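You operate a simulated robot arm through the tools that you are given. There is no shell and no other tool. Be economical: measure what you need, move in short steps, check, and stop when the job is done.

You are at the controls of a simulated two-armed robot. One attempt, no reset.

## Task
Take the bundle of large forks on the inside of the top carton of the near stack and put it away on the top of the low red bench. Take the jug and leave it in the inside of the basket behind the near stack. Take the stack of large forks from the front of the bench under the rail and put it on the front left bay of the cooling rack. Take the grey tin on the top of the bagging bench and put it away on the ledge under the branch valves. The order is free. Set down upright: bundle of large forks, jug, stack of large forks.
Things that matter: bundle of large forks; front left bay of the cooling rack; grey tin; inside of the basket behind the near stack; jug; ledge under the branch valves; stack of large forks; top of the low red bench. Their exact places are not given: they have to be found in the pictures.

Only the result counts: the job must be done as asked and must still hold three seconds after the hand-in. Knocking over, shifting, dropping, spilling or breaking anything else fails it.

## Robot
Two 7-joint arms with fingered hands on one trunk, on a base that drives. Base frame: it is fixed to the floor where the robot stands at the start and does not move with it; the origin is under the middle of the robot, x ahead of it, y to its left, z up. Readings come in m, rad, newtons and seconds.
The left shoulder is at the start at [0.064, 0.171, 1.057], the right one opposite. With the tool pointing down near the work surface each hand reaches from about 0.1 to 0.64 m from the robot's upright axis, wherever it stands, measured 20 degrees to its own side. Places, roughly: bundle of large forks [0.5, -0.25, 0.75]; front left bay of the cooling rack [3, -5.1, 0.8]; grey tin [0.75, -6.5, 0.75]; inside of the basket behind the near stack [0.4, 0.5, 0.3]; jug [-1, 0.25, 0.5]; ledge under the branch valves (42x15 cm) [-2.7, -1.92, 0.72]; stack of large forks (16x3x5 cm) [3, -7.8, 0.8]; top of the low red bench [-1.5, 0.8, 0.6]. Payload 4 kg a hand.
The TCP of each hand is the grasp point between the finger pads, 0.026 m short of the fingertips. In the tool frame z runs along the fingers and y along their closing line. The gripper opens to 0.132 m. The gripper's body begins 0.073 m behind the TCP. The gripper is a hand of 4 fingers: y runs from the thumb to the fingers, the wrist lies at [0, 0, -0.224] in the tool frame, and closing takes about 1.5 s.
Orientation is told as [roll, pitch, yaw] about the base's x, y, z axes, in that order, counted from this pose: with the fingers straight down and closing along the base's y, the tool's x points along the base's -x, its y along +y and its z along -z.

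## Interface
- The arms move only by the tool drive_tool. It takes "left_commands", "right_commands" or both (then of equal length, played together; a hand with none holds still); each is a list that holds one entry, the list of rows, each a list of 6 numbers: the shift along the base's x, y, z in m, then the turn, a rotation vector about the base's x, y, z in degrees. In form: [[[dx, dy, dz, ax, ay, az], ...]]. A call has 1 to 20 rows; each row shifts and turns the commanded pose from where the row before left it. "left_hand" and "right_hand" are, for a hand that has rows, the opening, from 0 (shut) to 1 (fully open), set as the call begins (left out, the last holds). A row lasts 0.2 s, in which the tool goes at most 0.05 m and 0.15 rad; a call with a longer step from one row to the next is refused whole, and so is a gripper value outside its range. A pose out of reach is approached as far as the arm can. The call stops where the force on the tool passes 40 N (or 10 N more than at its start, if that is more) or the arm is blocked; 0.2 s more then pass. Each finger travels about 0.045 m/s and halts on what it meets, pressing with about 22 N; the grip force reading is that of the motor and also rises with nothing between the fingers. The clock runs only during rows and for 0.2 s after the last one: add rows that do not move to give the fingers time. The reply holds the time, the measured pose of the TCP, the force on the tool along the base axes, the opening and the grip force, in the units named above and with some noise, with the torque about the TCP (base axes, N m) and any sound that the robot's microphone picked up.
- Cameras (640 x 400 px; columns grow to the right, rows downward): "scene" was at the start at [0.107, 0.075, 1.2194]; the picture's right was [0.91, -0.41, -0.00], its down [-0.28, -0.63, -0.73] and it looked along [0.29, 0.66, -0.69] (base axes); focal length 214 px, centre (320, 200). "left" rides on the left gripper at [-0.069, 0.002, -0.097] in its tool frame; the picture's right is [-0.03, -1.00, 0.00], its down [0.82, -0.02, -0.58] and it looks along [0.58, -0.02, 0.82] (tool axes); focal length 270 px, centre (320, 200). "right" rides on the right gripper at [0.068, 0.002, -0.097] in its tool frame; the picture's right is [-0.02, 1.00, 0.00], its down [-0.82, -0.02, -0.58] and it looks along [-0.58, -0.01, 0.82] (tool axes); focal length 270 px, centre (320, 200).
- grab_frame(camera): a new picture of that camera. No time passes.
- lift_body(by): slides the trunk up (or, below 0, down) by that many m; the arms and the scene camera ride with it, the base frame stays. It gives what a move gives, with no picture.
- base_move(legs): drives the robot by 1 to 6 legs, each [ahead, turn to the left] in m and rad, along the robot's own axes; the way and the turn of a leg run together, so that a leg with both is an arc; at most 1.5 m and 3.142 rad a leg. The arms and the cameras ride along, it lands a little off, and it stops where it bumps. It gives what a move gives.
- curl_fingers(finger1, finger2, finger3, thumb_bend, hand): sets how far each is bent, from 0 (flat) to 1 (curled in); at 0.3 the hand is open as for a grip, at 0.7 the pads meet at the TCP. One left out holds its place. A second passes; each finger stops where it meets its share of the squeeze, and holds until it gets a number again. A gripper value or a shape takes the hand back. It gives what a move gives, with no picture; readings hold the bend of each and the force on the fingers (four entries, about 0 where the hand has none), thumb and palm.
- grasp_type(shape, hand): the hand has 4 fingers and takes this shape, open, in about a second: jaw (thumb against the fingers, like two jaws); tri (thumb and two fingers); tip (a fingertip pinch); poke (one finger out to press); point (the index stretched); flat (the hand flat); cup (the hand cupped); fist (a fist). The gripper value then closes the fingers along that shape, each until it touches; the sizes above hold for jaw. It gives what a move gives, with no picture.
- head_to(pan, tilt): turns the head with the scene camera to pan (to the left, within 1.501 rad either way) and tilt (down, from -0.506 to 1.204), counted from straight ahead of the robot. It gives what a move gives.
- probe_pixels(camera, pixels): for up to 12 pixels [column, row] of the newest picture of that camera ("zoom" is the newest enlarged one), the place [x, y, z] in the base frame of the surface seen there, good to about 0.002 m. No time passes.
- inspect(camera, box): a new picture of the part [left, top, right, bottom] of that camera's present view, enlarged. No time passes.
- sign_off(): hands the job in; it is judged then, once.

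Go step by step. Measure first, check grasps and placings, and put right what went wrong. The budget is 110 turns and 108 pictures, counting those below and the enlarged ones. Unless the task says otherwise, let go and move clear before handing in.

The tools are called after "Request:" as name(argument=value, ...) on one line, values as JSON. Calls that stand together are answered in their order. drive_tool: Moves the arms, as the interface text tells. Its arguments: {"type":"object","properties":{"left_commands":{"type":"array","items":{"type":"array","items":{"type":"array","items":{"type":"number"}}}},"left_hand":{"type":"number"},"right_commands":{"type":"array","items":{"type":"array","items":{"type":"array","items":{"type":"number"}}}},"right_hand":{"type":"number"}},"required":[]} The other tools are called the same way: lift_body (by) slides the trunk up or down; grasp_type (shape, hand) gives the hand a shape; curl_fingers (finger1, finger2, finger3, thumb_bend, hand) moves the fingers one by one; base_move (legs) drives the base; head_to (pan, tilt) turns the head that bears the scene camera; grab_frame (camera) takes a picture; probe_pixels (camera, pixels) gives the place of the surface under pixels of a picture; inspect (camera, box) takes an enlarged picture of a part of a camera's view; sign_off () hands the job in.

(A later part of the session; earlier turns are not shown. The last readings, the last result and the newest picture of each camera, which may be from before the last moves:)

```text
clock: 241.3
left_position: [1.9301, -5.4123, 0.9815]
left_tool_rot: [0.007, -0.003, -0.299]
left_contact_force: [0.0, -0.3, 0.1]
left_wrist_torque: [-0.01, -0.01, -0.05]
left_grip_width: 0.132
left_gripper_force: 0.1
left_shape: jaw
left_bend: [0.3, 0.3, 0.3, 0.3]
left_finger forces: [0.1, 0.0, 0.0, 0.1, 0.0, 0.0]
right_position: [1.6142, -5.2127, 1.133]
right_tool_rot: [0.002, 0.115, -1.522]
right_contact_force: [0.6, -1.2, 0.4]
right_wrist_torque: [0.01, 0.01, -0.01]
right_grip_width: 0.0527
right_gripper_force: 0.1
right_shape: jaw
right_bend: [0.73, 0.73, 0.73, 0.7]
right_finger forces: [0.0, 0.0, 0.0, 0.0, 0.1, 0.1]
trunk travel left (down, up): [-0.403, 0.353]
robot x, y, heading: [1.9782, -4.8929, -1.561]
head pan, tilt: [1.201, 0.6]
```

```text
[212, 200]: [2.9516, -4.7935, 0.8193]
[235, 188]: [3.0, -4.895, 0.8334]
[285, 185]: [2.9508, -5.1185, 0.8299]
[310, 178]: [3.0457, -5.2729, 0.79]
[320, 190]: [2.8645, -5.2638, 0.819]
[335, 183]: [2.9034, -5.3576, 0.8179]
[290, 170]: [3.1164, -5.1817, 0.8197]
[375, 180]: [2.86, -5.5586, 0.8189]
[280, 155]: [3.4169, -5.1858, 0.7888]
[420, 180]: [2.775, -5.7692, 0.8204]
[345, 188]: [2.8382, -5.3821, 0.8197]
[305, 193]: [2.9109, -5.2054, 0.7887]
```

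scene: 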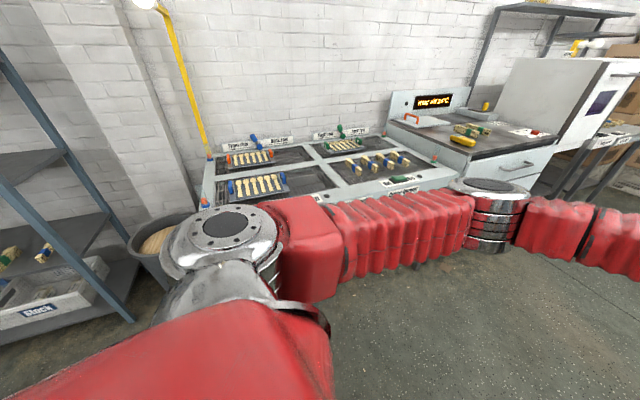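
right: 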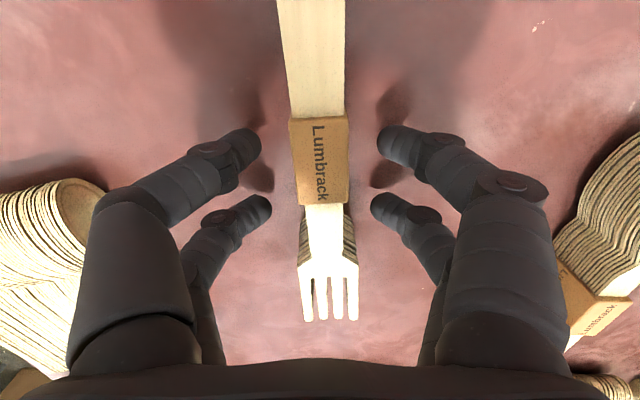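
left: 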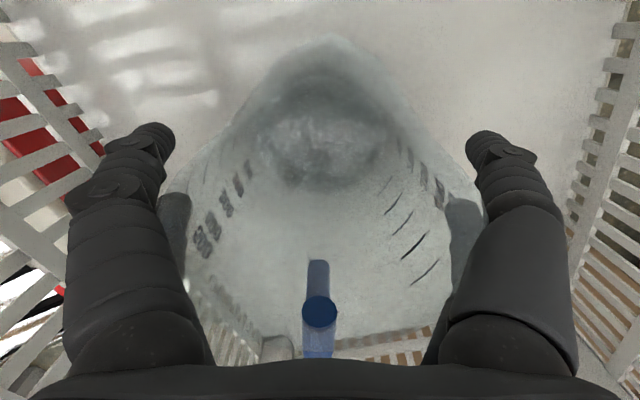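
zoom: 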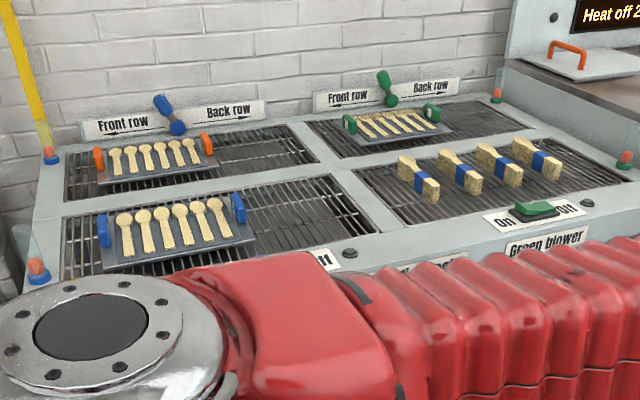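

The front-left bay's grate is at z≈0.789 with a free part right of the blue tray. I measure its boundaries precisely.

Request:
probe_pixels(camera="zoom", pixels=[[250, 245], [290, 245], [320, 240], [350, 230], [375, 228], [320, 210], [335, 182], [310, 185], [260, 195], [245, 220], [255, 235], [355, 205]])

Request:
base_move(legs=[[1.2, 0], [1.0, 0]])

Request:
head_to(pan=0.7, tilt=0.5)

Request:
grab_frame(camera="scene")

```text
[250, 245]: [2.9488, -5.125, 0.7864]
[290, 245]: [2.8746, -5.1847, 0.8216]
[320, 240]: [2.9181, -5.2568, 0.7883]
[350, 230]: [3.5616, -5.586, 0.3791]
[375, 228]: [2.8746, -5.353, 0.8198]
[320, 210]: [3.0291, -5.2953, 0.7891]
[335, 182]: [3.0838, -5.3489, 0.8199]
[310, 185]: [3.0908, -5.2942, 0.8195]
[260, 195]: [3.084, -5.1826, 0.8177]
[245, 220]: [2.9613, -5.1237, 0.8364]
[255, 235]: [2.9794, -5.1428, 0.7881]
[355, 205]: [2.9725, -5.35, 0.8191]
```

```text
clock: 252.4
left_position: [2.0145, -7.6101, 0.9798]
left_tool_rot: [0.005, -0.002, -0.273]
left_contact_force: [1.1, -0.5, 0.9]
left_wrist_torque: [-0.01, 0.01, 0.0]
left_grip_width: 0.132
left_gripper_force: 0.1
left_shape: jaw
left_bend: [0.3, 0.3, 0.3, 0.3]
left_finger forces: [0.0, 0.0, 0.0, 0.0, 0.0, 0.0]
right_position: [1.6938, -7.415, 1.1329]
right_tool_rot: [0.003, 0.119, -1.496]
right_contact_force: [0.0, -0.2, -0.1]
right_wrist_torque: [0.02, -0.02, 0.0]
right_grip_width: 0.0527
right_gripper_force: 0.2
right_shape: jaw
right_bend: [0.73, 0.73, 0.73, 0.7]
right_finger forces: [0.1, 0.1, 0.1, 0.0, 0.1, 0.1]
trunk travel left (down, up): [-0.403, 0.353]
robot x, y, heading: [2.0503, -7.0908, -1.528]
head pan, tilt: [1.201, 0.6]
```

```text
clock: 253.3
left_position: [2.0135, -7.6095, 0.9814]
left_tool_rot: [0.005, -0.004, -0.273]
left_contact_force: [-0.6, -0.1, -0.4]
left_wrist_torque: [0.0, 0.0, 0.03]
left_grip_width: 0.1321
left_gripper_force: 0.0
left_shape: jaw
left_bend: [0.3, 0.3, 0.3, 0.3]
left_finger forces: [0.0, 0.1, 0.0, 0.1, 0.0, 0.2]
right_position: [1.6924, -7.4145, 1.1349]
right_tool_rot: [0.003, 0.114, -1.496]
right_contact_force: [0.4, 0.5, -0.4]
right_wrist_torque: [-0.02, -0.01, 0.01]
right_grip_width: 0.0531
right_gripper_force: 0.1
right_shape: jaw
right_bend: [0.73, 0.73, 0.73, 0.7]
right_finger forces: [0.1, 0.0, 0.0, 0.0, 0.0, 0.1]
trunk travel left (down, up): [-0.403, 0.353]
robot x, y, heading: [2.0515, -7.0897, -1.523]
head pan, tilt: [0.7, 0.499]
```

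```text
24 pictures are left
```

scene: 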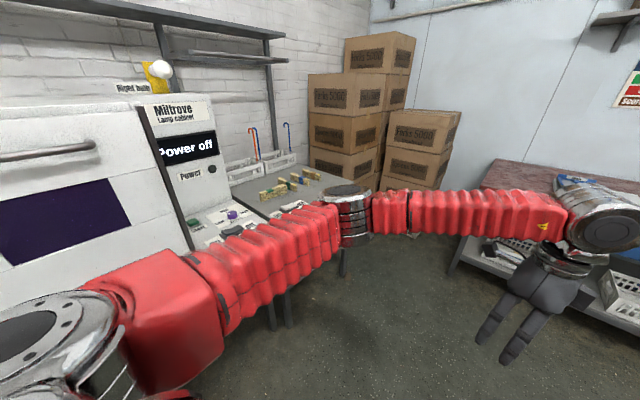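

Bay free area: x 2.90–3.08, y -5.14 to -5.34. Ahead, the bench under the rail with fork stacks is at (290,185). I zoom there.

Request:
inspect(camera="scene", box=[180, 110, 360, 240])

```text
3.08 times, centred on (270, 175) of scene
```

zoom: 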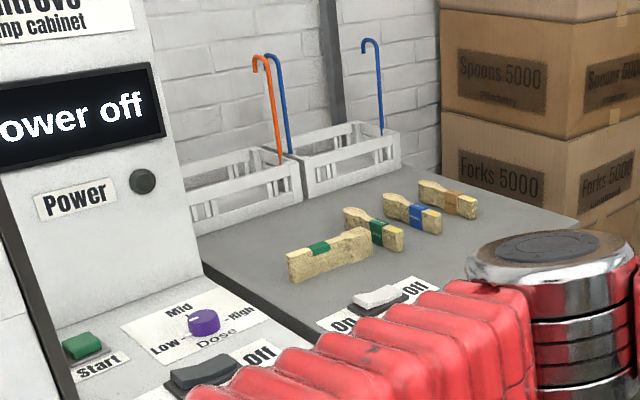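

The front stack (zoom (330,255), green band) is the one at the front of the bench. I measure it and neighbours.

Request:
probe_pixels(camera="zoom", pixels=[[290, 262], [365, 235], [325, 245], [322, 255], [372, 255], [295, 278], [345, 212], [400, 240], [330, 285], [300, 310], [380, 290], [420, 260]])

```text
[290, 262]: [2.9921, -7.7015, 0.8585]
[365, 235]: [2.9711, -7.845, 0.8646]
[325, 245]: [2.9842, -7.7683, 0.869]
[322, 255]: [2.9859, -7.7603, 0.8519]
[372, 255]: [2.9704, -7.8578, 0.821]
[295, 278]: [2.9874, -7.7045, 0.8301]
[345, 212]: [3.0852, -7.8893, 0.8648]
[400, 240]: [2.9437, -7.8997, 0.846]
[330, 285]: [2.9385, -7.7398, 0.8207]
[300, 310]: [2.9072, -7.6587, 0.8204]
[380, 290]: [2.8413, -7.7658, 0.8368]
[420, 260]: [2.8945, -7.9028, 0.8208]
```

Front stack: axis from (2.992,-7.70) to (2.971,-7.855), bench z 0.8205, top 0.866. I raise the trunk a bit and park facing +x in front of it.

Request:
lift_body(by=0.12)

Request:
base_move(legs=[[0.85, 0], [0, 0.28], [0, 0.28]])

Request:
base_move(legs=[[0, 0.28], [0, 0.28]])

Request:
base_move(legs=[[0, 0.2], [0, 0.2]])

Request:
head_to(pan=0.2, tilt=0.6)

Request:
grab_frame(camera="scene")

```text
clock: 254.8
left_position: [2.0137, -7.6093, 1.0998]
left_tool_rot: [0.006, -0.004, -0.272]
left_contact_force: [0.1, -1.0, 0.1]
left_wrist_torque: [-0.01, -0.01, 0.04]
left_grip_width: 0.1322
left_gripper_force: 0.0
left_shape: jaw
left_bend: [0.3, 0.3, 0.3, 0.3]
left_finger forces: [0.1, 0.0, 0.0, 0.1, 0.0, 0.0]
right_position: [1.6939, -7.4161, 1.2523]
right_tool_rot: [0.004, 0.117, -1.495]
right_contact_force: [0.3, 0.6, 0.4]
right_wrist_torque: [-0.01, 0.0, 0.0]
right_grip_width: 0.0528
right_gripper_force: 0.0
right_shape: jaw
right_bend: [0.73, 0.73, 0.73, 0.7]
right_finger forces: [0.1, 0.0, 0.0, 0.0, 0.0, 0.1]
trunk travel left (down, up): [-0.523, 0.233]
robot x, y, heading: [2.0475, -7.0927, -1.528]
head pan, tilt: [0.7, 0.499]
```

```text
clock: 261.4
left_position: [2.3442, -8.3924, 1.1002]
left_tool_rot: [0.006, -0.004, 0.301]
left_contact_force: [0.1, -0.2, 1.3]
left_wrist_torque: [-0.03, -0.03, -0.03]
left_grip_width: 0.132
left_gripper_force: 0.0
left_shape: jaw
left_bend: [0.3, 0.3, 0.3, 0.3]
left_finger forces: [0.0, 0.0, 0.0, 0.0, 0.0, 0.1]
right_position: [1.9692, -8.4023, 1.2531]
right_tool_rot: [0.004, 0.116, -0.923]
right_contact_force: [-0.2, -0.2, 0.0]
right_wrist_torque: [0.06, -0.02, -0.03]
right_grip_width: 0.0529
right_gripper_force: 0.0
right_shape: jaw
right_bend: [0.73, 0.73, 0.73, 0.7]
right_finger forces: [0.0, 0.1, 0.0, 0.0, 0.0, 0.0]
trunk travel left (down, up): [-0.523, 0.233]
robot x, y, heading: [2.0707, -7.9489, -0.958]
head pan, tilt: [0.7, 0.499]
```

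```text
clock: 263.8
left_position: [2.5379, -8.1804, 1.1022]
left_tool_rot: [0.006, -0.006, 0.859]
left_contact_force: [0.3, -0.9, -0.3]
left_wrist_torque: [0.0, 0.04, 0.0]
left_grip_width: 0.132
left_gripper_force: 0.0
left_shape: jaw
left_bend: [0.3, 0.3, 0.3, 0.3]
left_finger forces: [0.0, 0.1, 0.1, 0.0, 0.1, 0.0]
right_position: [2.2275, -8.3886, 1.2537]
right_tool_rot: [0.003, 0.118, -0.362]
right_contact_force: [-0.4, -0.1, 0.2]
right_wrist_torque: [0.0, 0.0, 0.02]
right_grip_width: 0.0528
right_gripper_force: 0.0
right_shape: jaw
right_bend: [0.73, 0.73, 0.73, 0.7]
right_finger forces: [0.1, 0.0, 0.1, 0.0, 0.1, 0.1]
trunk travel left (down, up): [-0.523, 0.233]
robot x, y, heading: [2.062, -7.9834, -0.402]
head pan, tilt: [0.7, 0.499]
```

```text
clock: 265.8
left_position: [2.579, -7.9818, 1.101]
left_tool_rot: [0.006, -0.003, 1.257]
left_contact_force: [-0.2, -0.5, -0.1]
left_wrist_torque: [0.03, -0.03, -0.03]
left_grip_width: 0.1321
left_gripper_force: 0.1
left_shape: jaw
left_bend: [0.3, 0.3, 0.3, 0.3]
left_finger forces: [0.1, 0.0, 0.0, 0.1, 0.0, 0.0]
right_position: [2.3722, -8.294, 1.2544]
right_tool_rot: [0.004, 0.116, 0.031]
right_contact_force: [0.5, -0.3, -0.4]
right_wrist_torque: [0.01, 0.0, -0.02]
right_grip_width: 0.0527
right_gripper_force: 0.0
right_shape: jaw
right_bend: [0.73, 0.73, 0.73, 0.7]
right_finger forces: [0.0, 0.1, 0.1, 0.0, 0.0, 0.0]
trunk travel left (down, up): [-0.523, 0.233]
robot x, y, heading: [2.0618, -7.998, -0.01]
head pan, tilt: [0.7, 0.499]
```

```text
clock: 266.8
left_position: [2.5788, -7.9831, 1.1018]
left_tool_rot: [0.005, -0.003, 1.256]
left_contact_force: [-0.6, 0.2, -0.2]
left_wrist_torque: [0.0, -0.01, 0.02]
left_grip_width: 0.1318
left_gripper_force: 0.2
left_shape: jaw
left_bend: [0.3, 0.3, 0.3, 0.3]
left_finger forces: [0.0, 0.0, 0.0, 0.0, 0.0, 0.0]
right_position: [2.3729, -8.2951, 1.2552]
right_tool_rot: [0.005, 0.115, 0.032]
right_contact_force: [-0.1, -0.7, 0.6]
right_wrist_torque: [-0.02, -0.01, -0.01]
right_grip_width: 0.0526
right_gripper_force: 0.0
right_shape: jaw
right_bend: [0.73, 0.73, 0.73, 0.7]
right_finger forces: [0.0, 0.0, 0.0, 0.1, 0.0, 0.0]
trunk travel left (down, up): [-0.523, 0.233]
robot x, y, heading: [2.0615, -8.0018, -0.007]
head pan, tilt: [0.201, 0.6]
```

```text
22 pictures are left
```

scene: 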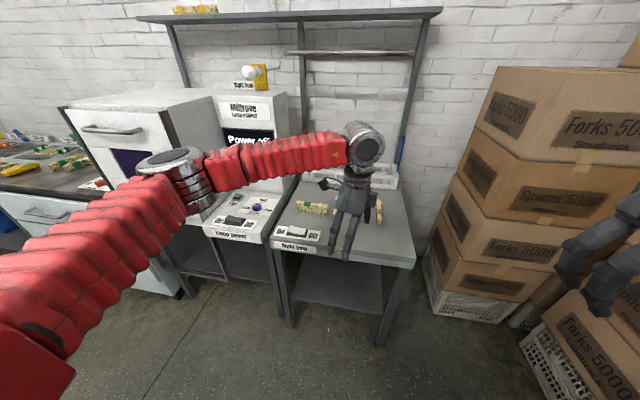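

The stack is at (315,207). The right hand is near the cartons on the right; I measure the bench edge and the cartons.

Request:
probe_pixels(camera="scene", pixels=[[275, 243], [410, 262], [430, 300], [550, 270], [525, 345], [640, 190], [300, 207], [325, 212], [312, 207], [440, 270], [510, 70], [600, 300]])

Request:
drive_tool(right_commands=[[[-0.04, 0.01, 0, 0, 0, 0], [-0.04, 0.01, 0, 0, 0, 0], [-0.03, 0.01, 0, 0, 0, 0], [-0.03, 0.01, 0, 0, 0, 0], [0, 0, 0, 0, 0, 0]]])

```text
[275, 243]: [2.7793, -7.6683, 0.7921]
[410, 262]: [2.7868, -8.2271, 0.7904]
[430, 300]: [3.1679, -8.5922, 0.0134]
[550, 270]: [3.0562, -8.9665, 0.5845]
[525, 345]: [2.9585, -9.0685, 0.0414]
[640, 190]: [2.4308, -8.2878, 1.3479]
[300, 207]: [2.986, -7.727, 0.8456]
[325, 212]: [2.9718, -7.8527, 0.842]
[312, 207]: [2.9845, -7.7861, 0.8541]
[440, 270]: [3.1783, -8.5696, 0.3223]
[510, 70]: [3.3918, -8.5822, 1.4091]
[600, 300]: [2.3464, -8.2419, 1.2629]
```

```text
clock: 268.0
left_position: [2.5797, -7.9805, 1.1022]
left_tool_rot: [0.005, -0.003, 1.257]
left_contact_force: [0.2, -0.3, -0.7]
left_wrist_torque: [-0.02, 0.02, 0.04]
left_grip_width: 0.1317
left_gripper_force: 0.0
left_shape: jaw
left_bend: [0.3, 0.3, 0.3, 0.3]
left_finger forces: [0.1, 0.0, 0.0, 0.0, 0.0, 0.0]
right_position: [2.2492, -8.2545, 1.2706]
right_tool_rot: [0.003, 0.117, 0.034]
right_contact_force: [-0.1, -0.9, 0.2]
right_wrist_torque: [0.02, 0.02, 0.02]
right_grip_width: 0.0526
right_gripper_force: 0.0
right_shape: jaw
right_bend: [0.73, 0.73, 0.73, 0.7]
right_finger forces: [0.0, 0.0, 0.0, 0.0, 0.0, 0.0]
right hand out of reach, approached as far as the arm can: row 4
trunk travel left (down, up): [-0.523, 0.233]
robot x, y, heading: [2.0637, -8.0026, -0.004]
head pan, tilt: [0.201, 0.6]
```

Boxes are far enough; bench edge x≈2.78. I drive forward 0.36 and bring the left hand above the stack.

Request:
base_move(legs=[[0.36, 0]])

Request:
drive_tool(left_commands=[[[0.0, 0.04, 0, 0, 0, 2], [0.01, 0.04, 0, 0, 0, 2], [0.01, 0.04, 0, 0, 0, 2], [0.01, 0.04, -0.01, 0, 0, 2], [0.01, 0.04, -0.02, 0, 0, 1.8], [0, 0, -0.03, 0, 0, 0], [0, 0, 0, 0, 0, 0]]], left_hand=0.6)

Request:
grab_frame(camera="left")

```text
clock: 270.3
left_position: [2.9369, -7.9847, 1.1036]
left_tool_rot: [0.005, -0.003, 1.252]
left_contact_force: [1.2, 0.1, -0.1]
left_wrist_torque: [-0.02, 0.03, -0.01]
left_grip_width: 0.1317
left_gripper_force: 0.1
left_shape: jaw
left_bend: [0.3, 0.3, 0.3, 0.3]
left_finger forces: [0.0, 0.1, 0.1, 0.0, 0.1, 0.1]
right_position: [2.608, -8.2565, 1.27]
right_tool_rot: [0.006, 0.117, 0.03]
right_contact_force: [0.7, 0.2, 0.1]
right_wrist_torque: [0.0, 0.02, -0.05]
right_grip_width: 0.0527
right_gripper_force: 0.0
right_shape: jaw
right_bend: [0.73, 0.73, 0.73, 0.7]
right_finger forces: [0.1, 0.0, 0.0, 0.0, 0.0, 0.1]
trunk travel left (down, up): [-0.523, 0.233]
robot x, y, heading: [2.4243, -8.0052, -0.01]
head pan, tilt: [0.201, 0.6]
```

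```text
clock: 271.9
left_position: [2.979, -7.7856, 1.0417]
left_tool_rot: [0.004, -0.003, 1.425]
left_contact_force: [-0.1, 0.9, -0.8]
left_wrist_torque: [0.01, 0.0, -0.03]
left_grip_width: 0.0797
left_gripper_force: 0.0
left_shape: jaw
left_bend: [0.71, 0.71, 0.71, 0.7]
left_finger forces: [0.1, 0.0, 0.0, 0.0, 0.0, 0.1]
right_position: [2.6053, -8.2575, 1.2709]
right_tool_rot: [0.004, 0.117, 0.028]
right_contact_force: [-0.9, -0.2, 0.5]
right_wrist_torque: [-0.01, 0.01, 0.01]
right_grip_width: 0.0527
right_gripper_force: 0.1
right_shape: jaw
right_bend: [0.73, 0.73, 0.73, 0.7]
right_finger forces: [0.0, 0.1, 0.0, 0.0, 0.0, 0.1]
trunk travel left (down, up): [-0.523, 0.233]
robot x, y, heading: [2.4196, -8.0041, -0.01]
head pan, tilt: [0.201, 0.6]
```

```text
21 pictures are left
```

left: 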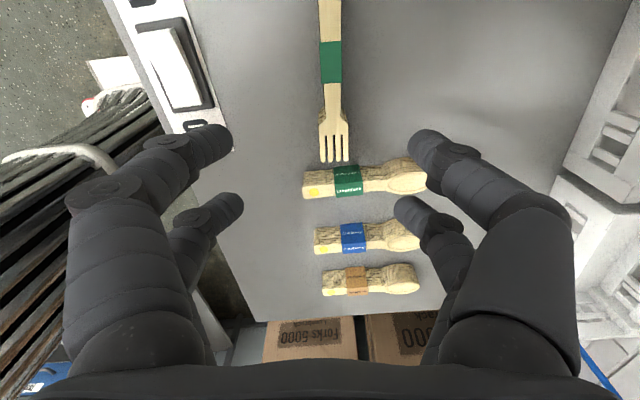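

The front stack is indeed forks, at col ≈331 (slightly right of centre). I probe it to centre the hand.

Request:
probe_pixels(camera="left", pixels=[[331, 60], [322, 60], [340, 60], [330, 10], [334, 115], [322, 155], [346, 155], [334, 155]])

```text
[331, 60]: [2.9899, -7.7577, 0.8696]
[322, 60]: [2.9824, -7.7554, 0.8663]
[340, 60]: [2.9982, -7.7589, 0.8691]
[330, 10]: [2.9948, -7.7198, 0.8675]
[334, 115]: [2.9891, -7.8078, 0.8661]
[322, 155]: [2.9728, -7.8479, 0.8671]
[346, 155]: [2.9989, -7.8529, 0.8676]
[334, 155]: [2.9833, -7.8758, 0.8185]
```

I centre the hand at (2.990,-7.777), yaw +4°, descend to z≈0.853 and close.

Request:
drive_tool(left_commands=[[[0.011, 0.0085, -0.02, 0, 0, 4], [0, 0, -0.04, 0, 0, 0], [0, 0, -0.04, 0, 0, 0], [0, 0, -0.04, 0, 0, 0], [0, 0, -0.03, 0, 0, 0], [0, 0, -0.018, 0, 0, 0], [0, 0, 0, 0, 0, 0]]])

Request:
drive_tool(left_commands=[[[0, 0, 0, 0, 0, 0], [0, 0, 0, 0, 0, 0], [0, 0, 0, 0, 0, 0], [0, 0, 0, 0, 0, 0], [0, 0, 0, 0, 0, 0], [0, 0, 0, 0, 0, 0], [0, 0, 0, 0, 0, 0], [0, 0, 0, 0, 0, 0]]], left_hand=0)

Request:
drive_tool(left_commands=[[[0, 0, 0.02, 0, 0, 0], [0, 0, 0.03, 0, 0, 0], [0, 0, 0.05, 0, 0, 0], [0, 0, 0.05, 0, 0, 0], [0, 0, 0.05, 0, 0, 0], [-0.01, 0, 0.04, 0, 0, 0], [-0.04, 0, 0, 0, 0, 0], [-0.04, 0, 0, 0, 0, 0], [-0.04, 0, 0, 0, 0, 0], [0, 0, 0, 0, 0, 0]]])

Request:
grab_frame(camera="left")

```text
clock: 273.5
left_position: [2.9905, -7.7762, 0.8563]
left_tool_rot: [0.003, -0.005, 1.494]
left_contact_force: [0.7, -0.3, 0.2]
left_wrist_torque: [0.0, -0.02, 0.0]
left_grip_width: 0.0795
left_gripper_force: 0.0
left_shape: jaw
left_bend: [0.71, 0.71, 0.71, 0.7]
left_finger forces: [0.0, 0.0, 0.1, 0.0, 0.0, 0.0]
right_position: [2.606, -8.2566, 1.2716]
right_tool_rot: [0.005, 0.117, 0.029]
right_contact_force: [0.2, -1.1, -0.1]
right_wrist_torque: [-0.01, -0.02, -0.02]
right_grip_width: 0.0529
right_gripper_force: 0.2
right_shape: jaw
right_bend: [0.73, 0.73, 0.73, 0.7]
right_finger forces: [0.1, 0.0, 0.0, 0.0, 0.0, 0.0]
trunk travel left (down, up): [-0.523, 0.233]
robot x, y, heading: [2.4236, -8.0043, -0.009]
head pan, tilt: [0.201, 0.6]
```

```text
clock: 275.3
left_position: [2.9907, -7.7767, 0.8554]
left_tool_rot: [0.006, -0.003, 1.494]
left_contact_force: [0.1, 1.2, -0.5]
left_wrist_torque: [0.01, -0.01, 0.02]
left_grip_width: 0.0121
left_gripper_force: 22.0
left_shape: jaw
left_bend: [0.72, 0.72, 0.72, 0.7]
left_finger forces: [19.6, 19.7, 19.5, 0.0, 19.8, 0.0]
right_position: [2.6052, -8.2573, 1.2706]
right_tool_rot: [0.005, 0.118, 0.029]
right_contact_force: [0.6, -0.8, -0.2]
right_wrist_torque: [-0.02, 0.0, 0.01]
right_grip_width: 0.0527
right_gripper_force: 0.1
right_shape: jaw
right_bend: [0.73, 0.73, 0.73, 0.7]
right_finger forces: [0.1, 0.0, 0.0, 0.1, 0.0, 0.0]
trunk travel left (down, up): [-0.523, 0.233]
robot x, y, heading: [2.4221, -8.0025, -0.008]
head pan, tilt: [0.201, 0.6]
```

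```text
clock: 277.5
left_position: [2.8605, -7.7767, 1.0938]
left_tool_rot: [0.006, -0.003, 1.493]
left_contact_force: [1.0, 0.5, -1.2]
left_wrist_torque: [0.0, 0.02, -0.02]
left_grip_width: 0.012
left_gripper_force: 21.4
left_shape: jaw
left_bend: [0.72, 0.72, 0.72, 0.7]
left_finger forces: [19.7, 19.7, 19.6, 0.1, 19.7, 0.0]
right_position: [2.6062, -8.2566, 1.2701]
right_tool_rot: [0.004, 0.118, 0.028]
right_contact_force: [-0.6, -1.6, 0.1]
right_wrist_torque: [0.02, -0.02, -0.01]
right_grip_width: 0.0526
right_gripper_force: 0.0
right_shape: jaw
right_bend: [0.73, 0.73, 0.73, 0.7]
right_finger forces: [0.0, 0.1, 0.1, 0.1, 0.1, 0.0]
trunk travel left (down, up): [-0.523, 0.233]
robot x, y, heading: [2.4235, -8.0019, -0.006]
head pan, tilt: [0.201, 0.6]
```

```text
20 pictures are left
```

left: 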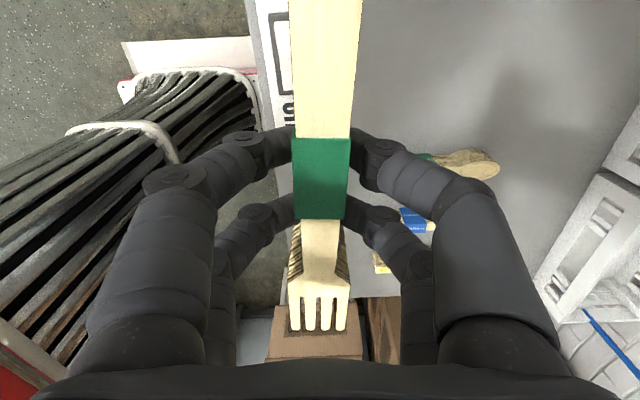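

The fork stack is firmly held. I back up, turn left, drive to the cooling rack (y≈-5.47) and turn to face it.

Request:
base_move(legs=[[-0.42, 0], [0, 0.27], [0, 0.27]])

Request:
base_move(legs=[[0, 0.26], [0, 0.26]])

Request:
base_move(legs=[[0, 0.26], [0, 0.26]])

Request:
base_move(legs=[[1.25, 0], [1.25, 0]])

```text
clock: 282.1
left_position: [2.2542, -7.5799, 1.0941]
left_tool_rot: [0.004, -0.004, 2.029]
left_contact_force: [0.6, 0.1, -0.6]
left_wrist_torque: [-0.01, -0.02, -0.02]
left_grip_width: 0.012
left_gripper_force: 21.6
left_shape: jaw
left_bend: [0.72, 0.72, 0.72, 0.7]
left_finger forces: [19.6, 19.6, 19.5, 0.0, 19.8, 0.0]
right_position: [2.2806, -8.1232, 1.2703]
right_tool_rot: [0.006, 0.116, 0.564]
right_contact_force: [0.2, 0.3, 0.6]
right_wrist_torque: [0.02, 0.01, -0.02]
right_grip_width: 0.0525
right_gripper_force: 0.1
right_shape: jaw
right_bend: [0.73, 0.73, 0.73, 0.7]
right_finger forces: [0.0, 0.1, 0.1, 0.0, 0.0, 0.0]
trunk travel left (down, up): [-0.523, 0.233]
robot x, y, heading: [2.0057, -8.0222, 0.528]
head pan, tilt: [0.201, 0.6]
```

```text
clock: 284.5
left_position: [2.0053, -7.5115, 1.0951]
left_tool_rot: [0.003, -0.003, 2.543]
left_contact_force: [-0.5, 0.2, -0.3]
left_wrist_torque: [0.0, 0.01, 0.0]
left_grip_width: 0.0119
left_gripper_force: 22.4
left_shape: jaw
left_bend: [0.72, 0.72, 0.72, 0.7]
left_finger forces: [19.6, 19.7, 19.7, 0.0, 19.8, 0.1]
right_position: [2.2964, -7.9722, 1.2695]
right_tool_rot: [0.005, 0.117, 1.08]
right_contact_force: [0.0, -0.2, 0.6]
right_wrist_torque: [-0.04, -0.03, -0.01]
right_grip_width: 0.0527
right_gripper_force: 0.0
right_shape: jaw
right_bend: [0.73, 0.73, 0.73, 0.7]
right_finger forces: [0.1, 0.0, 0.1, 0.0, 0.1, 0.0]
trunk travel left (down, up): [-0.523, 0.233]
robot x, y, heading: [2.0234, -8.0293, 1.049]
head pan, tilt: [0.201, 0.6]
```

```text
clock: 287.2
left_position: [1.7492, -7.5875, 1.096]
left_tool_rot: [0.006, -0.001, 3.067]
left_contact_force: [0.2, 0.7, -0.2]
left_wrist_torque: [0.0, -0.02, -0.01]
left_grip_width: 0.0118
left_gripper_force: 22.1
left_shape: jaw
left_bend: [0.72, 0.72, 0.72, 0.7]
left_finger forces: [19.7, 19.8, 19.7, 0.1, 19.9, 0.1]
right_position: [2.2292, -7.8415, 1.2726]
right_tool_rot: [0.005, 0.117, 1.603]
right_contact_force: [-0.1, 0.1, -0.3]
right_wrist_torque: [0.02, -0.03, 0.02]
right_grip_width: 0.0529
right_gripper_force: 0.1
right_shape: jaw
right_bend: [0.73, 0.73, 0.73, 0.7]
right_finger forces: [0.1, 0.0, 0.0, 0.0, 0.1, 0.0]
trunk travel left (down, up): [-0.523, 0.233]
robot x, y, heading: [2.0485, -8.0296, 1.567]
head pan, tilt: [0.201, 0.6]
stopped in leg 2: the robot was blocked; the commanded pose is now the measured one
```

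```text
clock: 299.5
left_position: [1.815, -5.0969, 1.0975]
left_tool_rot: [0.005, -0.003, 3.036]
left_contact_force: [0.4, 0.3, -1.9]
left_wrist_torque: [-0.02, 0.01, -0.01]
left_grip_width: 0.0118
left_gripper_force: 22.6
left_shape: jaw
left_bend: [0.72, 0.72, 0.72, 0.7]
left_finger forces: [19.6, 19.9, 19.8, 0.0, 19.9, 0.0]
right_position: [2.2897, -5.3639, 1.2724]
right_tool_rot: [0.007, 0.117, 1.572]
right_contact_force: [-0.4, 0.4, -0.3]
right_wrist_torque: [0.01, -0.03, 0.01]
right_grip_width: 0.0525
right_gripper_force: 0.1
right_shape: jaw
right_bend: [0.73, 0.73, 0.73, 0.7]
right_finger forces: [0.0, 0.1, 0.1, 0.0, 0.1, 0.0]
trunk travel left (down, up): [-0.523, 0.233]
robot x, y, heading: [2.0994, -5.5436, 1.538]
head pan, tilt: [0.201, 0.6]
```

At (2.10,-5.54). I turn right to face the rack and approach.

Request:
base_move(legs=[[0, -0.27], [0, -0.26]])

Request:
base_move(legs=[[0, -0.26], [0, -0.26]])

Request:
base_move(legs=[[0, -0.25], [0, -0.24]])

Request:
head_to(pan=0.3, tilt=0.7)

Request:
grab_frame(camera="scene")

```text
clock: 301.9
left_position: [2.0806, -5.0178, 1.0972]
left_tool_rot: [0.003, -0.003, 2.505]
left_contact_force: [-0.2, -0.1, 0.3]
left_wrist_torque: [0.01, 0.02, 0.0]
left_grip_width: 0.0114
left_gripper_force: 22.2
left_shape: jaw
left_bend: [0.72, 0.72, 0.72, 0.7]
left_finger forces: [19.4, 19.6, 19.5, 0.1, 19.6, 0.1]
right_position: [2.3519, -5.4875, 1.2723]
right_tool_rot: [0.007, 0.118, 1.042]
right_contact_force: [-0.2, -0.8, 0.6]
right_wrist_torque: [-0.03, -0.02, 0.0]
right_grip_width: 0.0529
right_gripper_force: 0.0
right_shape: jaw
right_bend: [0.73, 0.73, 0.73, 0.7]
right_finger forces: [0.0, 0.0, 0.1, 0.0, 0.0, 0.0]
trunk travel left (down, up): [-0.523, 0.233]
robot x, y, heading: [2.0818, -5.5333, 1.001]
head pan, tilt: [0.201, 0.6]
```

```text
clock: 304.2
left_position: [2.34, -5.0853, 1.0968]
left_tool_rot: [0.006, -0.003, 1.983]
left_contact_force: [0.2, -0.5, -0.6]
left_wrist_torque: [0.0, 0.04, 0.01]
left_grip_width: 0.0116
left_gripper_force: 21.9
left_shape: jaw
left_bend: [0.72, 0.72, 0.72, 0.7]
left_finger forces: [19.5, 19.5, 19.7, 0.0, 19.6, 0.0]
right_position: [2.3417, -5.6302, 1.2726]
right_tool_rot: [0.007, 0.118, 0.518]
right_contact_force: [0.6, 0.7, 0.3]
right_wrist_torque: [-0.03, 0.03, 0.0]
right_grip_width: 0.0531
right_gripper_force: 0.1
right_shape: jaw
right_bend: [0.73, 0.73, 0.73, 0.7]
right_finger forces: [0.0, 0.0, 0.0, 0.0, 0.1, 0.1]
trunk travel left (down, up): [-0.523, 0.233]
robot x, y, heading: [2.0708, -5.5126, 0.481]
head pan, tilt: [0.201, 0.6]
```

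```text
clock: 306.5
left_position: [2.5089, -5.2648, 1.0982]
left_tool_rot: [0.004, -0.004, 1.49]
left_contact_force: [-1.0, 0.0, -1.5]
left_wrist_torque: [-0.01, 0.0, -0.01]
left_grip_width: 0.0116
left_gripper_force: 21.8
left_shape: jaw
left_bend: [0.72, 0.72, 0.72, 0.7]
left_finger forces: [19.5, 19.6, 19.5, 0.0, 19.5, 0.0]
right_position: [2.2546, -5.7439, 1.2736]
right_tool_rot: [0.006, 0.118, 0.027]
right_contact_force: [-0.3, -0.3, 0.5]
right_wrist_torque: [0.02, 0.01, -0.01]
right_grip_width: 0.0529
right_gripper_force: 0.0
right_shape: jaw
right_bend: [0.73, 0.73, 0.73, 0.7]
right_finger forces: [0.0, 0.0, 0.0, 0.0, 0.1, 0.0]
trunk travel left (down, up): [-0.523, 0.233]
robot x, y, heading: [2.0746, -5.4921, -0.009]
head pan, tilt: [0.201, 0.6]
```

```text
clock: 307.2
left_position: [2.511, -5.2653, 1.0979]
left_tool_rot: [0.006, -0.004, 1.491]
left_contact_force: [0.8, 0.7, -0.4]
left_wrist_torque: [0.02, 0.02, 0.01]
left_grip_width: 0.0116
left_gripper_force: 22.1
left_shape: jaw
left_bend: [0.72, 0.72, 0.72, 0.7]
left_finger forces: [19.5, 19.9, 19.8, 0.0, 19.6, 0.1]
right_position: [2.2544, -5.7451, 1.2731]
right_tool_rot: [0.009, 0.118, 0.028]
right_contact_force: [-0.6, -0.8, 0.2]
right_wrist_torque: [0.03, 0.03, 0.0]
right_grip_width: 0.0529
right_gripper_force: 0.0
right_shape: jaw
right_bend: [0.73, 0.73, 0.73, 0.7]
right_finger forces: [0.0, 0.1, 0.0, 0.0, 0.0, 0.1]
trunk travel left (down, up): [-0.523, 0.233]
robot x, y, heading: [2.0709, -5.4934, -0.011]
head pan, tilt: [0.3, 0.7]
```

```text
19 pictures are left
```

scene: 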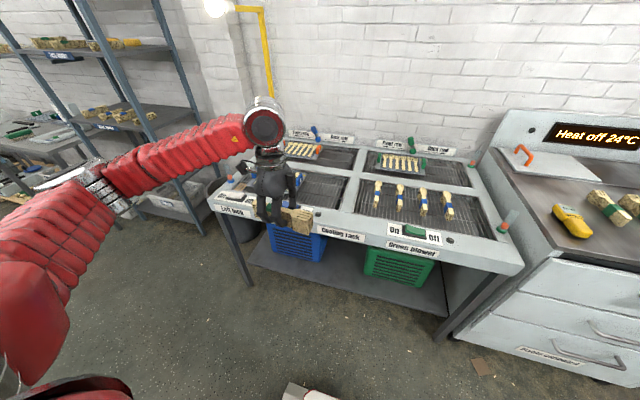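

The bench is labelled "Cooling rack"; the stack is held. I drive 0.35 forward and bring the stack over the free part of the front-left bay.

Request:
base_move(legs=[[0.35, 0.01]])

Request:
drive_tool(left_commands=[[[0.03, 0.008, 0, 0, 0, 1.5], [0.035, 0.008, 0, 0, 0, 1.5], [0.035, 0.008, 0, 0, 0, 1.5], [0.028, 0.004, -0.03, 0, 0, 0], [0, 0, -0.045, 0, 0, 0], [0, 0, -0.045, 0, 0, 0], [0, 0, 0, 0, 0, 0]]])

Request:
grab_frame(camera="scene")

```text
clock: 309.5
left_position: [2.8586, -5.262, 1.0979]
left_tool_rot: [0.006, -0.004, 1.501]
left_contact_force: [0.1, 0.7, -0.2]
left_wrist_torque: [0.0, 0.0, 0.02]
left_grip_width: 0.0117
left_gripper_force: 22.1
left_shape: jaw
left_bend: [0.72, 0.72, 0.72, 0.7]
left_finger forces: [19.5, 19.9, 19.8, 0.0, 19.6, 0.0]
right_position: [2.6086, -5.7449, 1.2741]
right_tool_rot: [0.008, 0.117, 0.038]
right_contact_force: [-0.4, -0.3, 0.1]
right_wrist_torque: [-0.01, 0.04, 0.03]
right_grip_width: 0.0529
right_gripper_force: 0.1
right_shape: jaw
right_bend: [0.73, 0.73, 0.73, 0.7]
right_finger forces: [0.1, 0.1, 0.0, 0.1, 0.0, 0.0]
trunk travel left (down, up): [-0.523, 0.233]
robot x, y, heading: [2.4217, -5.4921, 0.004]
head pan, tilt: [0.3, 0.7]
```

```text
clock: 311.1
left_position: [2.9864, -5.2348, 0.9778]
left_tool_rot: [0.003, -0.004, 1.581]
left_contact_force: [-1.4, 0.8, -0.2]
left_wrist_torque: [0.03, -0.01, -0.02]
left_grip_width: 0.0116
left_gripper_force: 22.1
left_shape: jaw
left_bend: [0.72, 0.72, 0.72, 0.7]
left_finger forces: [19.4, 19.6, 19.5, 0.0, 19.5, 0.0]
right_position: [2.6078, -5.7447, 1.2736]
right_tool_rot: [0.008, 0.118, 0.038]
right_contact_force: [-0.1, 0.4, 0.1]
right_wrist_torque: [-0.01, 0.01, 0.01]
right_grip_width: 0.0527
right_gripper_force: 0.0
right_shape: jaw
right_bend: [0.73, 0.73, 0.73, 0.7]
right_finger forces: [0.0, 0.1, 0.1, 0.0, 0.0, 0.0]
trunk travel left (down, up): [-0.523, 0.233]
robot x, y, heading: [2.4232, -5.4966, 0.001]
head pan, tilt: [0.3, 0.7]
```

```text
18 pictures are left
```

scene: 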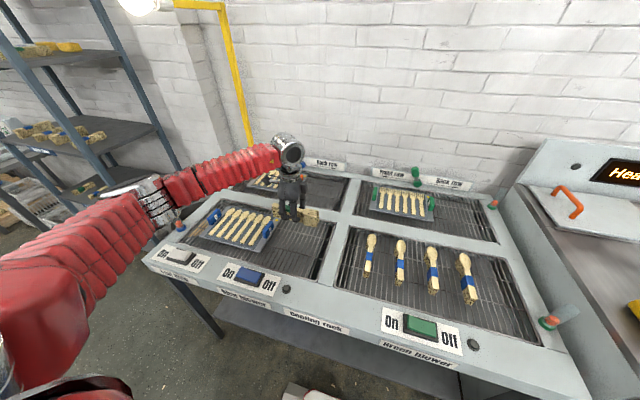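

Good view of the bay. I measure the free area: tray edge (268,238), bay corners (325,278), (350,185).

Request:
probe_pixels(camera="scene", pixels=[[268, 232], [258, 248], [300, 270], [318, 276], [322, 250], [330, 230], [335, 222], [290, 240], [310, 217], [275, 206], [300, 222], [316, 212]])

```text
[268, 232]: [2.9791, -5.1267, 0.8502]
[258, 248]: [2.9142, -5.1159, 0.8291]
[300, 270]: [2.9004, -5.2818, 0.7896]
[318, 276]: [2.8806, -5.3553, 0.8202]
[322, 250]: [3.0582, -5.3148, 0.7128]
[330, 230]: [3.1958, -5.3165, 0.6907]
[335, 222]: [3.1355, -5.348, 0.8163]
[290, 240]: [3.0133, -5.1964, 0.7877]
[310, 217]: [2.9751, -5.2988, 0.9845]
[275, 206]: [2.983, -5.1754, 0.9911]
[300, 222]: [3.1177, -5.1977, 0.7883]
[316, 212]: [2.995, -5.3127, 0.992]
```

The stack (y -5.155…-5.313) fits between tray end (-5.13) and frame (-5.34). I lower it to the grate.

Request:
drive_tool(left_commands=[[[0.012, -0.001, -0.04, 0, 0, 0], [0, 0, -0.04, 0, 0, 0], [0, 0, -0.035, 0, 0, 0], [0, 0, -0.02, 0, 0, 0], [0, 0, -0.01, 0, 0, 0], [0, 0, -0.005, 0, 0, 0], [0, 0, 0, 0, 0, 0]]])

Request:
drive_tool(left_commands=[[[0, 0, -0.003, 0, 0, 0], [0, 0, 0, 0, 0, 0]]])

Request:
grab_frame(camera="left")

```text
clock: 312.1
left_position: [3.0019, -5.2345, 0.8541]
left_tool_rot: [-0.007, 0.001, 1.582]
left_contact_force: [-7.7, 0.1, 22.4]
left_wrist_torque: [0.04, 0.25, 0.04]
left_grip_width: 0.0136
left_gripper_force: 22.5
left_shape: jaw
left_bend: [0.73, 0.73, 0.73, 0.71]
left_finger forces: [24.9, 24.4, 20.2, 0.1, 20.5, 0.0]
right_position: [2.6066, -5.7459, 1.2753]
right_tool_rot: [0.006, 0.118, 0.039]
right_contact_force: [0.4, 0.6, -0.1]
right_wrist_torque: [-0.01, 0.02, 0.0]
right_grip_width: 0.053
right_gripper_force: 0.1
right_shape: jaw
right_bend: [0.73, 0.73, 0.73, 0.7]
right_finger forces: [0.1, 0.1, 0.0, 0.0, 0.0, 0.0]
trunk travel left (down, up): [-0.523, 0.233]
robot x, y, heading: [2.4212, -5.4957, -0.001]
head pan, tilt: [0.3, 0.7]
stopped in row 5 (left hand): the force on the tool passed its limit at 45 N (the readings are from after the stop); the commanded pose is now the measured one
```

```text
clock: 312.7
left_position: [3.0025, -5.2332, 0.8533]
left_tool_rot: [-0.014, -0.001, 1.58]
left_contact_force: [1.0, 1.0, 35.8]
left_wrist_torque: [0.07, 0.0, -0.01]
left_grip_width: 0.0137
left_gripper_force: 22.0
left_shape: jaw
left_bend: [0.73, 0.73, 0.73, 0.71]
left_finger forces: [24.6, 24.0, 24.3, 0.0, 25.6, 0.0]
right_position: [2.604, -5.7456, 1.2764]
right_tool_rot: [0.007, 0.116, 0.038]
right_contact_force: [-0.2, 0.3, -0.2]
right_wrist_torque: [0.01, -0.01, 0.0]
right_grip_width: 0.0529
right_gripper_force: 0.0
right_shape: jaw
right_bend: [0.73, 0.73, 0.73, 0.7]
right_finger forces: [0.1, 0.1, 0.0, 0.0, 0.0, 0.1]
trunk travel left (down, up): [-0.523, 0.233]
robot x, y, heading: [2.4219, -5.4964, 0.002]
head pan, tilt: [0.3, 0.7]
```

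```text
17 pictures are left
```

left: 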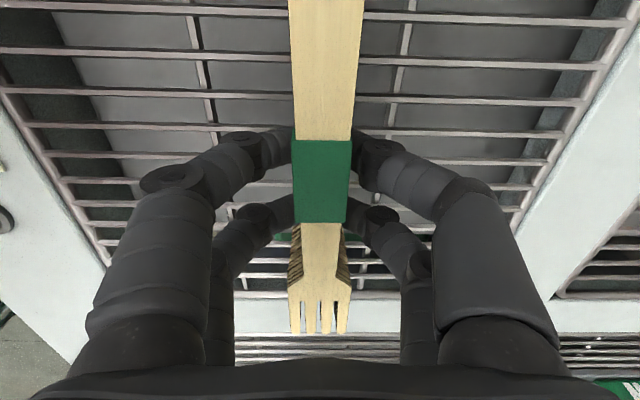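

The fork tines met the bay's frame (tine end at row 330 over the frame bar). I raise at once; the bay is deeper along x, so I'll turn the stack along x. I probe bay edges.

Request:
probe_pixels(camera="left", pixels=[[270, 290], [380, 290], [250, 305], [380, 305], [70, 205], [40, 205], [560, 150], [590, 150], [150, 100], [520, 130], [200, 60], [315, 10]])

Request:
drive_tool(left_commands=[[[0, 0, 0.015, 0, 0, 0], [0, 0, 0.03, 0, 0, 0], [0, 0, 0.045, 0, 0, 0], [0, 0, 0.01, 0, 0, 0], [0, 0, 0, 0, 0, 0]]])

Request:
grab_frame(camera="left")

```text
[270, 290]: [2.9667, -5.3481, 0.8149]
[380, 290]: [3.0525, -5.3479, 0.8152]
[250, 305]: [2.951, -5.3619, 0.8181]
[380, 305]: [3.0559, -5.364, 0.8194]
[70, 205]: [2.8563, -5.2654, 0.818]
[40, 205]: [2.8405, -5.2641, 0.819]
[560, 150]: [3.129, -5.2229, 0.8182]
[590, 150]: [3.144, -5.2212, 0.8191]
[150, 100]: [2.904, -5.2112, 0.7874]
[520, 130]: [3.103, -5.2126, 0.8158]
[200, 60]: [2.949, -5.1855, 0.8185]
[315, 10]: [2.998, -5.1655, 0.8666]
```

```text
clock: 313.9
left_position: [3.0016, -5.2331, 0.9481]
left_tool_rot: [-0.005, -0.001, 1.582]
left_contact_force: [0.0, 1.2, -0.5]
left_wrist_torque: [0.0, 0.0, 0.02]
left_grip_width: 0.0135
left_gripper_force: 22.8
left_shape: jaw
left_bend: [0.73, 0.73, 0.73, 0.71]
left_finger forces: [20.5, 20.6, 20.5, 0.1, 20.6, 0.0]
right_position: [2.6085, -5.7442, 1.2753]
right_tool_rot: [0.007, 0.117, 0.038]
right_contact_force: [0.4, 0.0, 0.1]
right_wrist_torque: [0.01, 0.02, -0.01]
right_grip_width: 0.0531
right_gripper_force: 0.1
right_shape: jaw
right_bend: [0.73, 0.73, 0.73, 0.7]
right_finger forces: [0.0, 0.0, 0.1, 0.1, 0.0, 0.1]
trunk travel left (down, up): [-0.523, 0.233]
robot x, y, heading: [2.4226, -5.4946, -0.002]
head pan, tilt: [0.3, 0.7]
```

```text
16 pictures are left
```

left: 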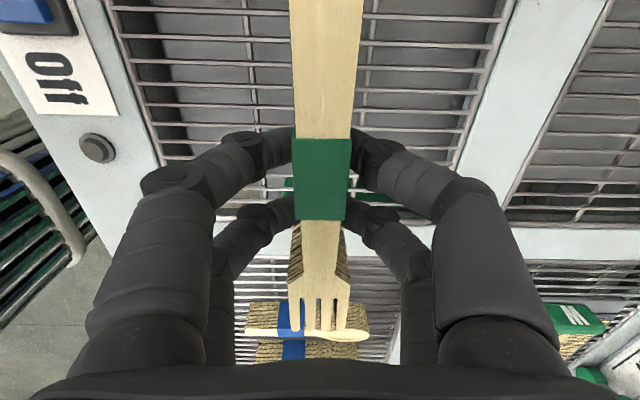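

The grate wires themselves are at z≈0.8165 (the 0.788 values were seen through the slots), so the contact was a correct touchdown, within the bay (ends y -5.155…-5.311; frame from -5.345). I lower again gently.

Request:
drive_tool(left_commands=[[[0, 0.002, -0.04, 0, 0, 0], [0, 0, -0.035, 0, 0, 0], [0, 0, -0.012, 0, 0, 0], [0, 0, -0.004, 0, 0, 0], [0, 0, -0.003, 0, 0, 0], [0, 0, 0, 0, 0, 0]]])

```text
clock: 315.3
left_position: [3.0025, -5.2305, 0.8537]
left_tool_rot: [-0.008, -0.004, 1.583]
left_contact_force: [0.1, 0.2, 6.3]
left_wrist_torque: [0.02, 0.01, -0.01]
left_grip_width: 0.0138
left_gripper_force: 21.6
left_shape: jaw
left_bend: [0.73, 0.73, 0.73, 0.71]
left_finger forces: [20.8, 20.9, 20.7, 0.0, 21.0, 0.0]
right_position: [2.6059, -5.7444, 1.2751]
right_tool_rot: [0.007, 0.117, 0.039]
right_contact_force: [0.8, -0.1, -0.3]
right_wrist_torque: [0.0, 0.0, 0.0]
right_grip_width: 0.0528
right_gripper_force: 0.0
right_shape: jaw
right_bend: [0.73, 0.73, 0.73, 0.7]
right_finger forces: [0.1, 0.0, 0.1, 0.1, 0.0, 0.0]
trunk travel left (down, up): [-0.523, 0.233]
robot x, y, heading: [2.4202, -5.4964, 0.002]
head pan, tilt: [0.3, 0.7]
```

Evenly seated with 6 N and no torque. I release and raise.

Request:
drive_tool(left_commands=[[[0, 0, 0, 0, 0, 0], [0, 0, 0, 0, 0, 0], [0, 0, 0, 0, 0, 0], [0, 0, 0, 0, 0, 0], [0, 0, 0, 0, 0, 0]]], left_hand=0.4)

Request:
drive_tool(left_commands=[[[0, 0, 0.03, 0, 0, 0], [0, 0, 0.04, 0, 0, 0], [0, 0, 0.05, 0, 0, 0], [0, 0, 0.05, 0, 0, 0], [0, 0, 0.05, 0, 0, 0], [-0.03, 0, 0.03, 0, 0, 0], [-0.04, 0, 0, 0, 0, 0], [-0.04, 0, 0, 0, 0, 0], [0, 0, 0, 0, 0, 0]]])

Request:
inspect(camera="scene", box=[140, 140, 400, 320])

```text
clock: 316.5
left_position: [3.0029, -5.2312, 0.8526]
left_tool_rot: [-0.005, 0.0, 1.582]
left_contact_force: [-0.6, 0.5, 0.2]
left_wrist_torque: [-0.01, -0.01, -0.03]
left_grip_width: 0.0522
left_gripper_force: 0.0
left_shape: jaw
left_bend: [0.73, 0.73, 0.73, 0.7]
left_finger forces: [0.0, 0.0, 0.0, 0.0, 0.1, 0.0]
right_position: [2.6077, -5.7444, 1.2743]
right_tool_rot: [0.008, 0.118, 0.038]
right_contact_force: [-0.5, -0.5, 0.1]
right_wrist_torque: [-0.01, 0.0, -0.01]
right_grip_width: 0.0527
right_gripper_force: 0.1
right_shape: jaw
right_bend: [0.73, 0.73, 0.73, 0.7]
right_finger forces: [0.1, 0.1, 0.0, 0.0, 0.0, 0.0]
trunk travel left (down, up): [-0.523, 0.233]
robot x, y, heading: [2.4237, -5.4946, -0.001]
head pan, tilt: [0.3, 0.7]
```

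```text
clock: 318.5
left_position: [2.8924, -5.2327, 1.1035]
left_tool_rot: [-0.003, 0.0, 1.581]
left_contact_force: [0.2, -1.0, 0.5]
left_wrist_torque: [0.02, 0.0, -0.03]
left_grip_width: 0.0526
left_gripper_force: 0.2
left_shape: jaw
left_bend: [0.73, 0.73, 0.73, 0.7]
left_finger forces: [0.0, 0.0, 0.0, 0.1, 0.0, 0.0]
right_position: [2.6079, -5.7442, 1.2753]
right_tool_rot: [0.008, 0.118, 0.038]
right_contact_force: [-0.4, -0.1, 0.7]
right_wrist_torque: [-0.01, -0.02, 0.0]
right_grip_width: 0.0529
right_gripper_force: 0.1
right_shape: jaw
right_bend: [0.73, 0.73, 0.73, 0.7]
right_finger forces: [0.1, 0.0, 0.0, 0.0, 0.0, 0.0]
trunk travel left (down, up): [-0.523, 0.233]
robot x, y, heading: [2.4262, -5.4908, 0.001]
head pan, tilt: [0.3, 0.7]
```

```text
2.22 times, centred on (270, 230) of scene
```

zoom: 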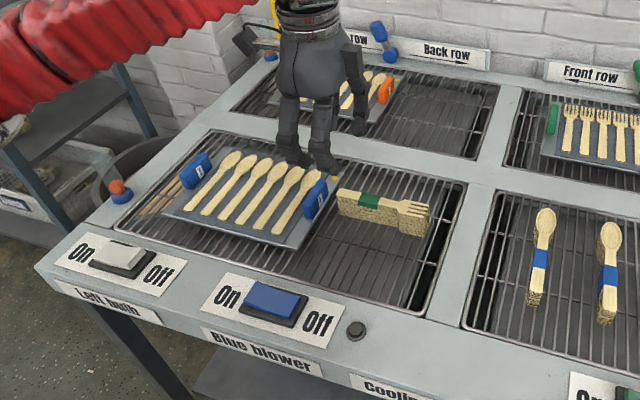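

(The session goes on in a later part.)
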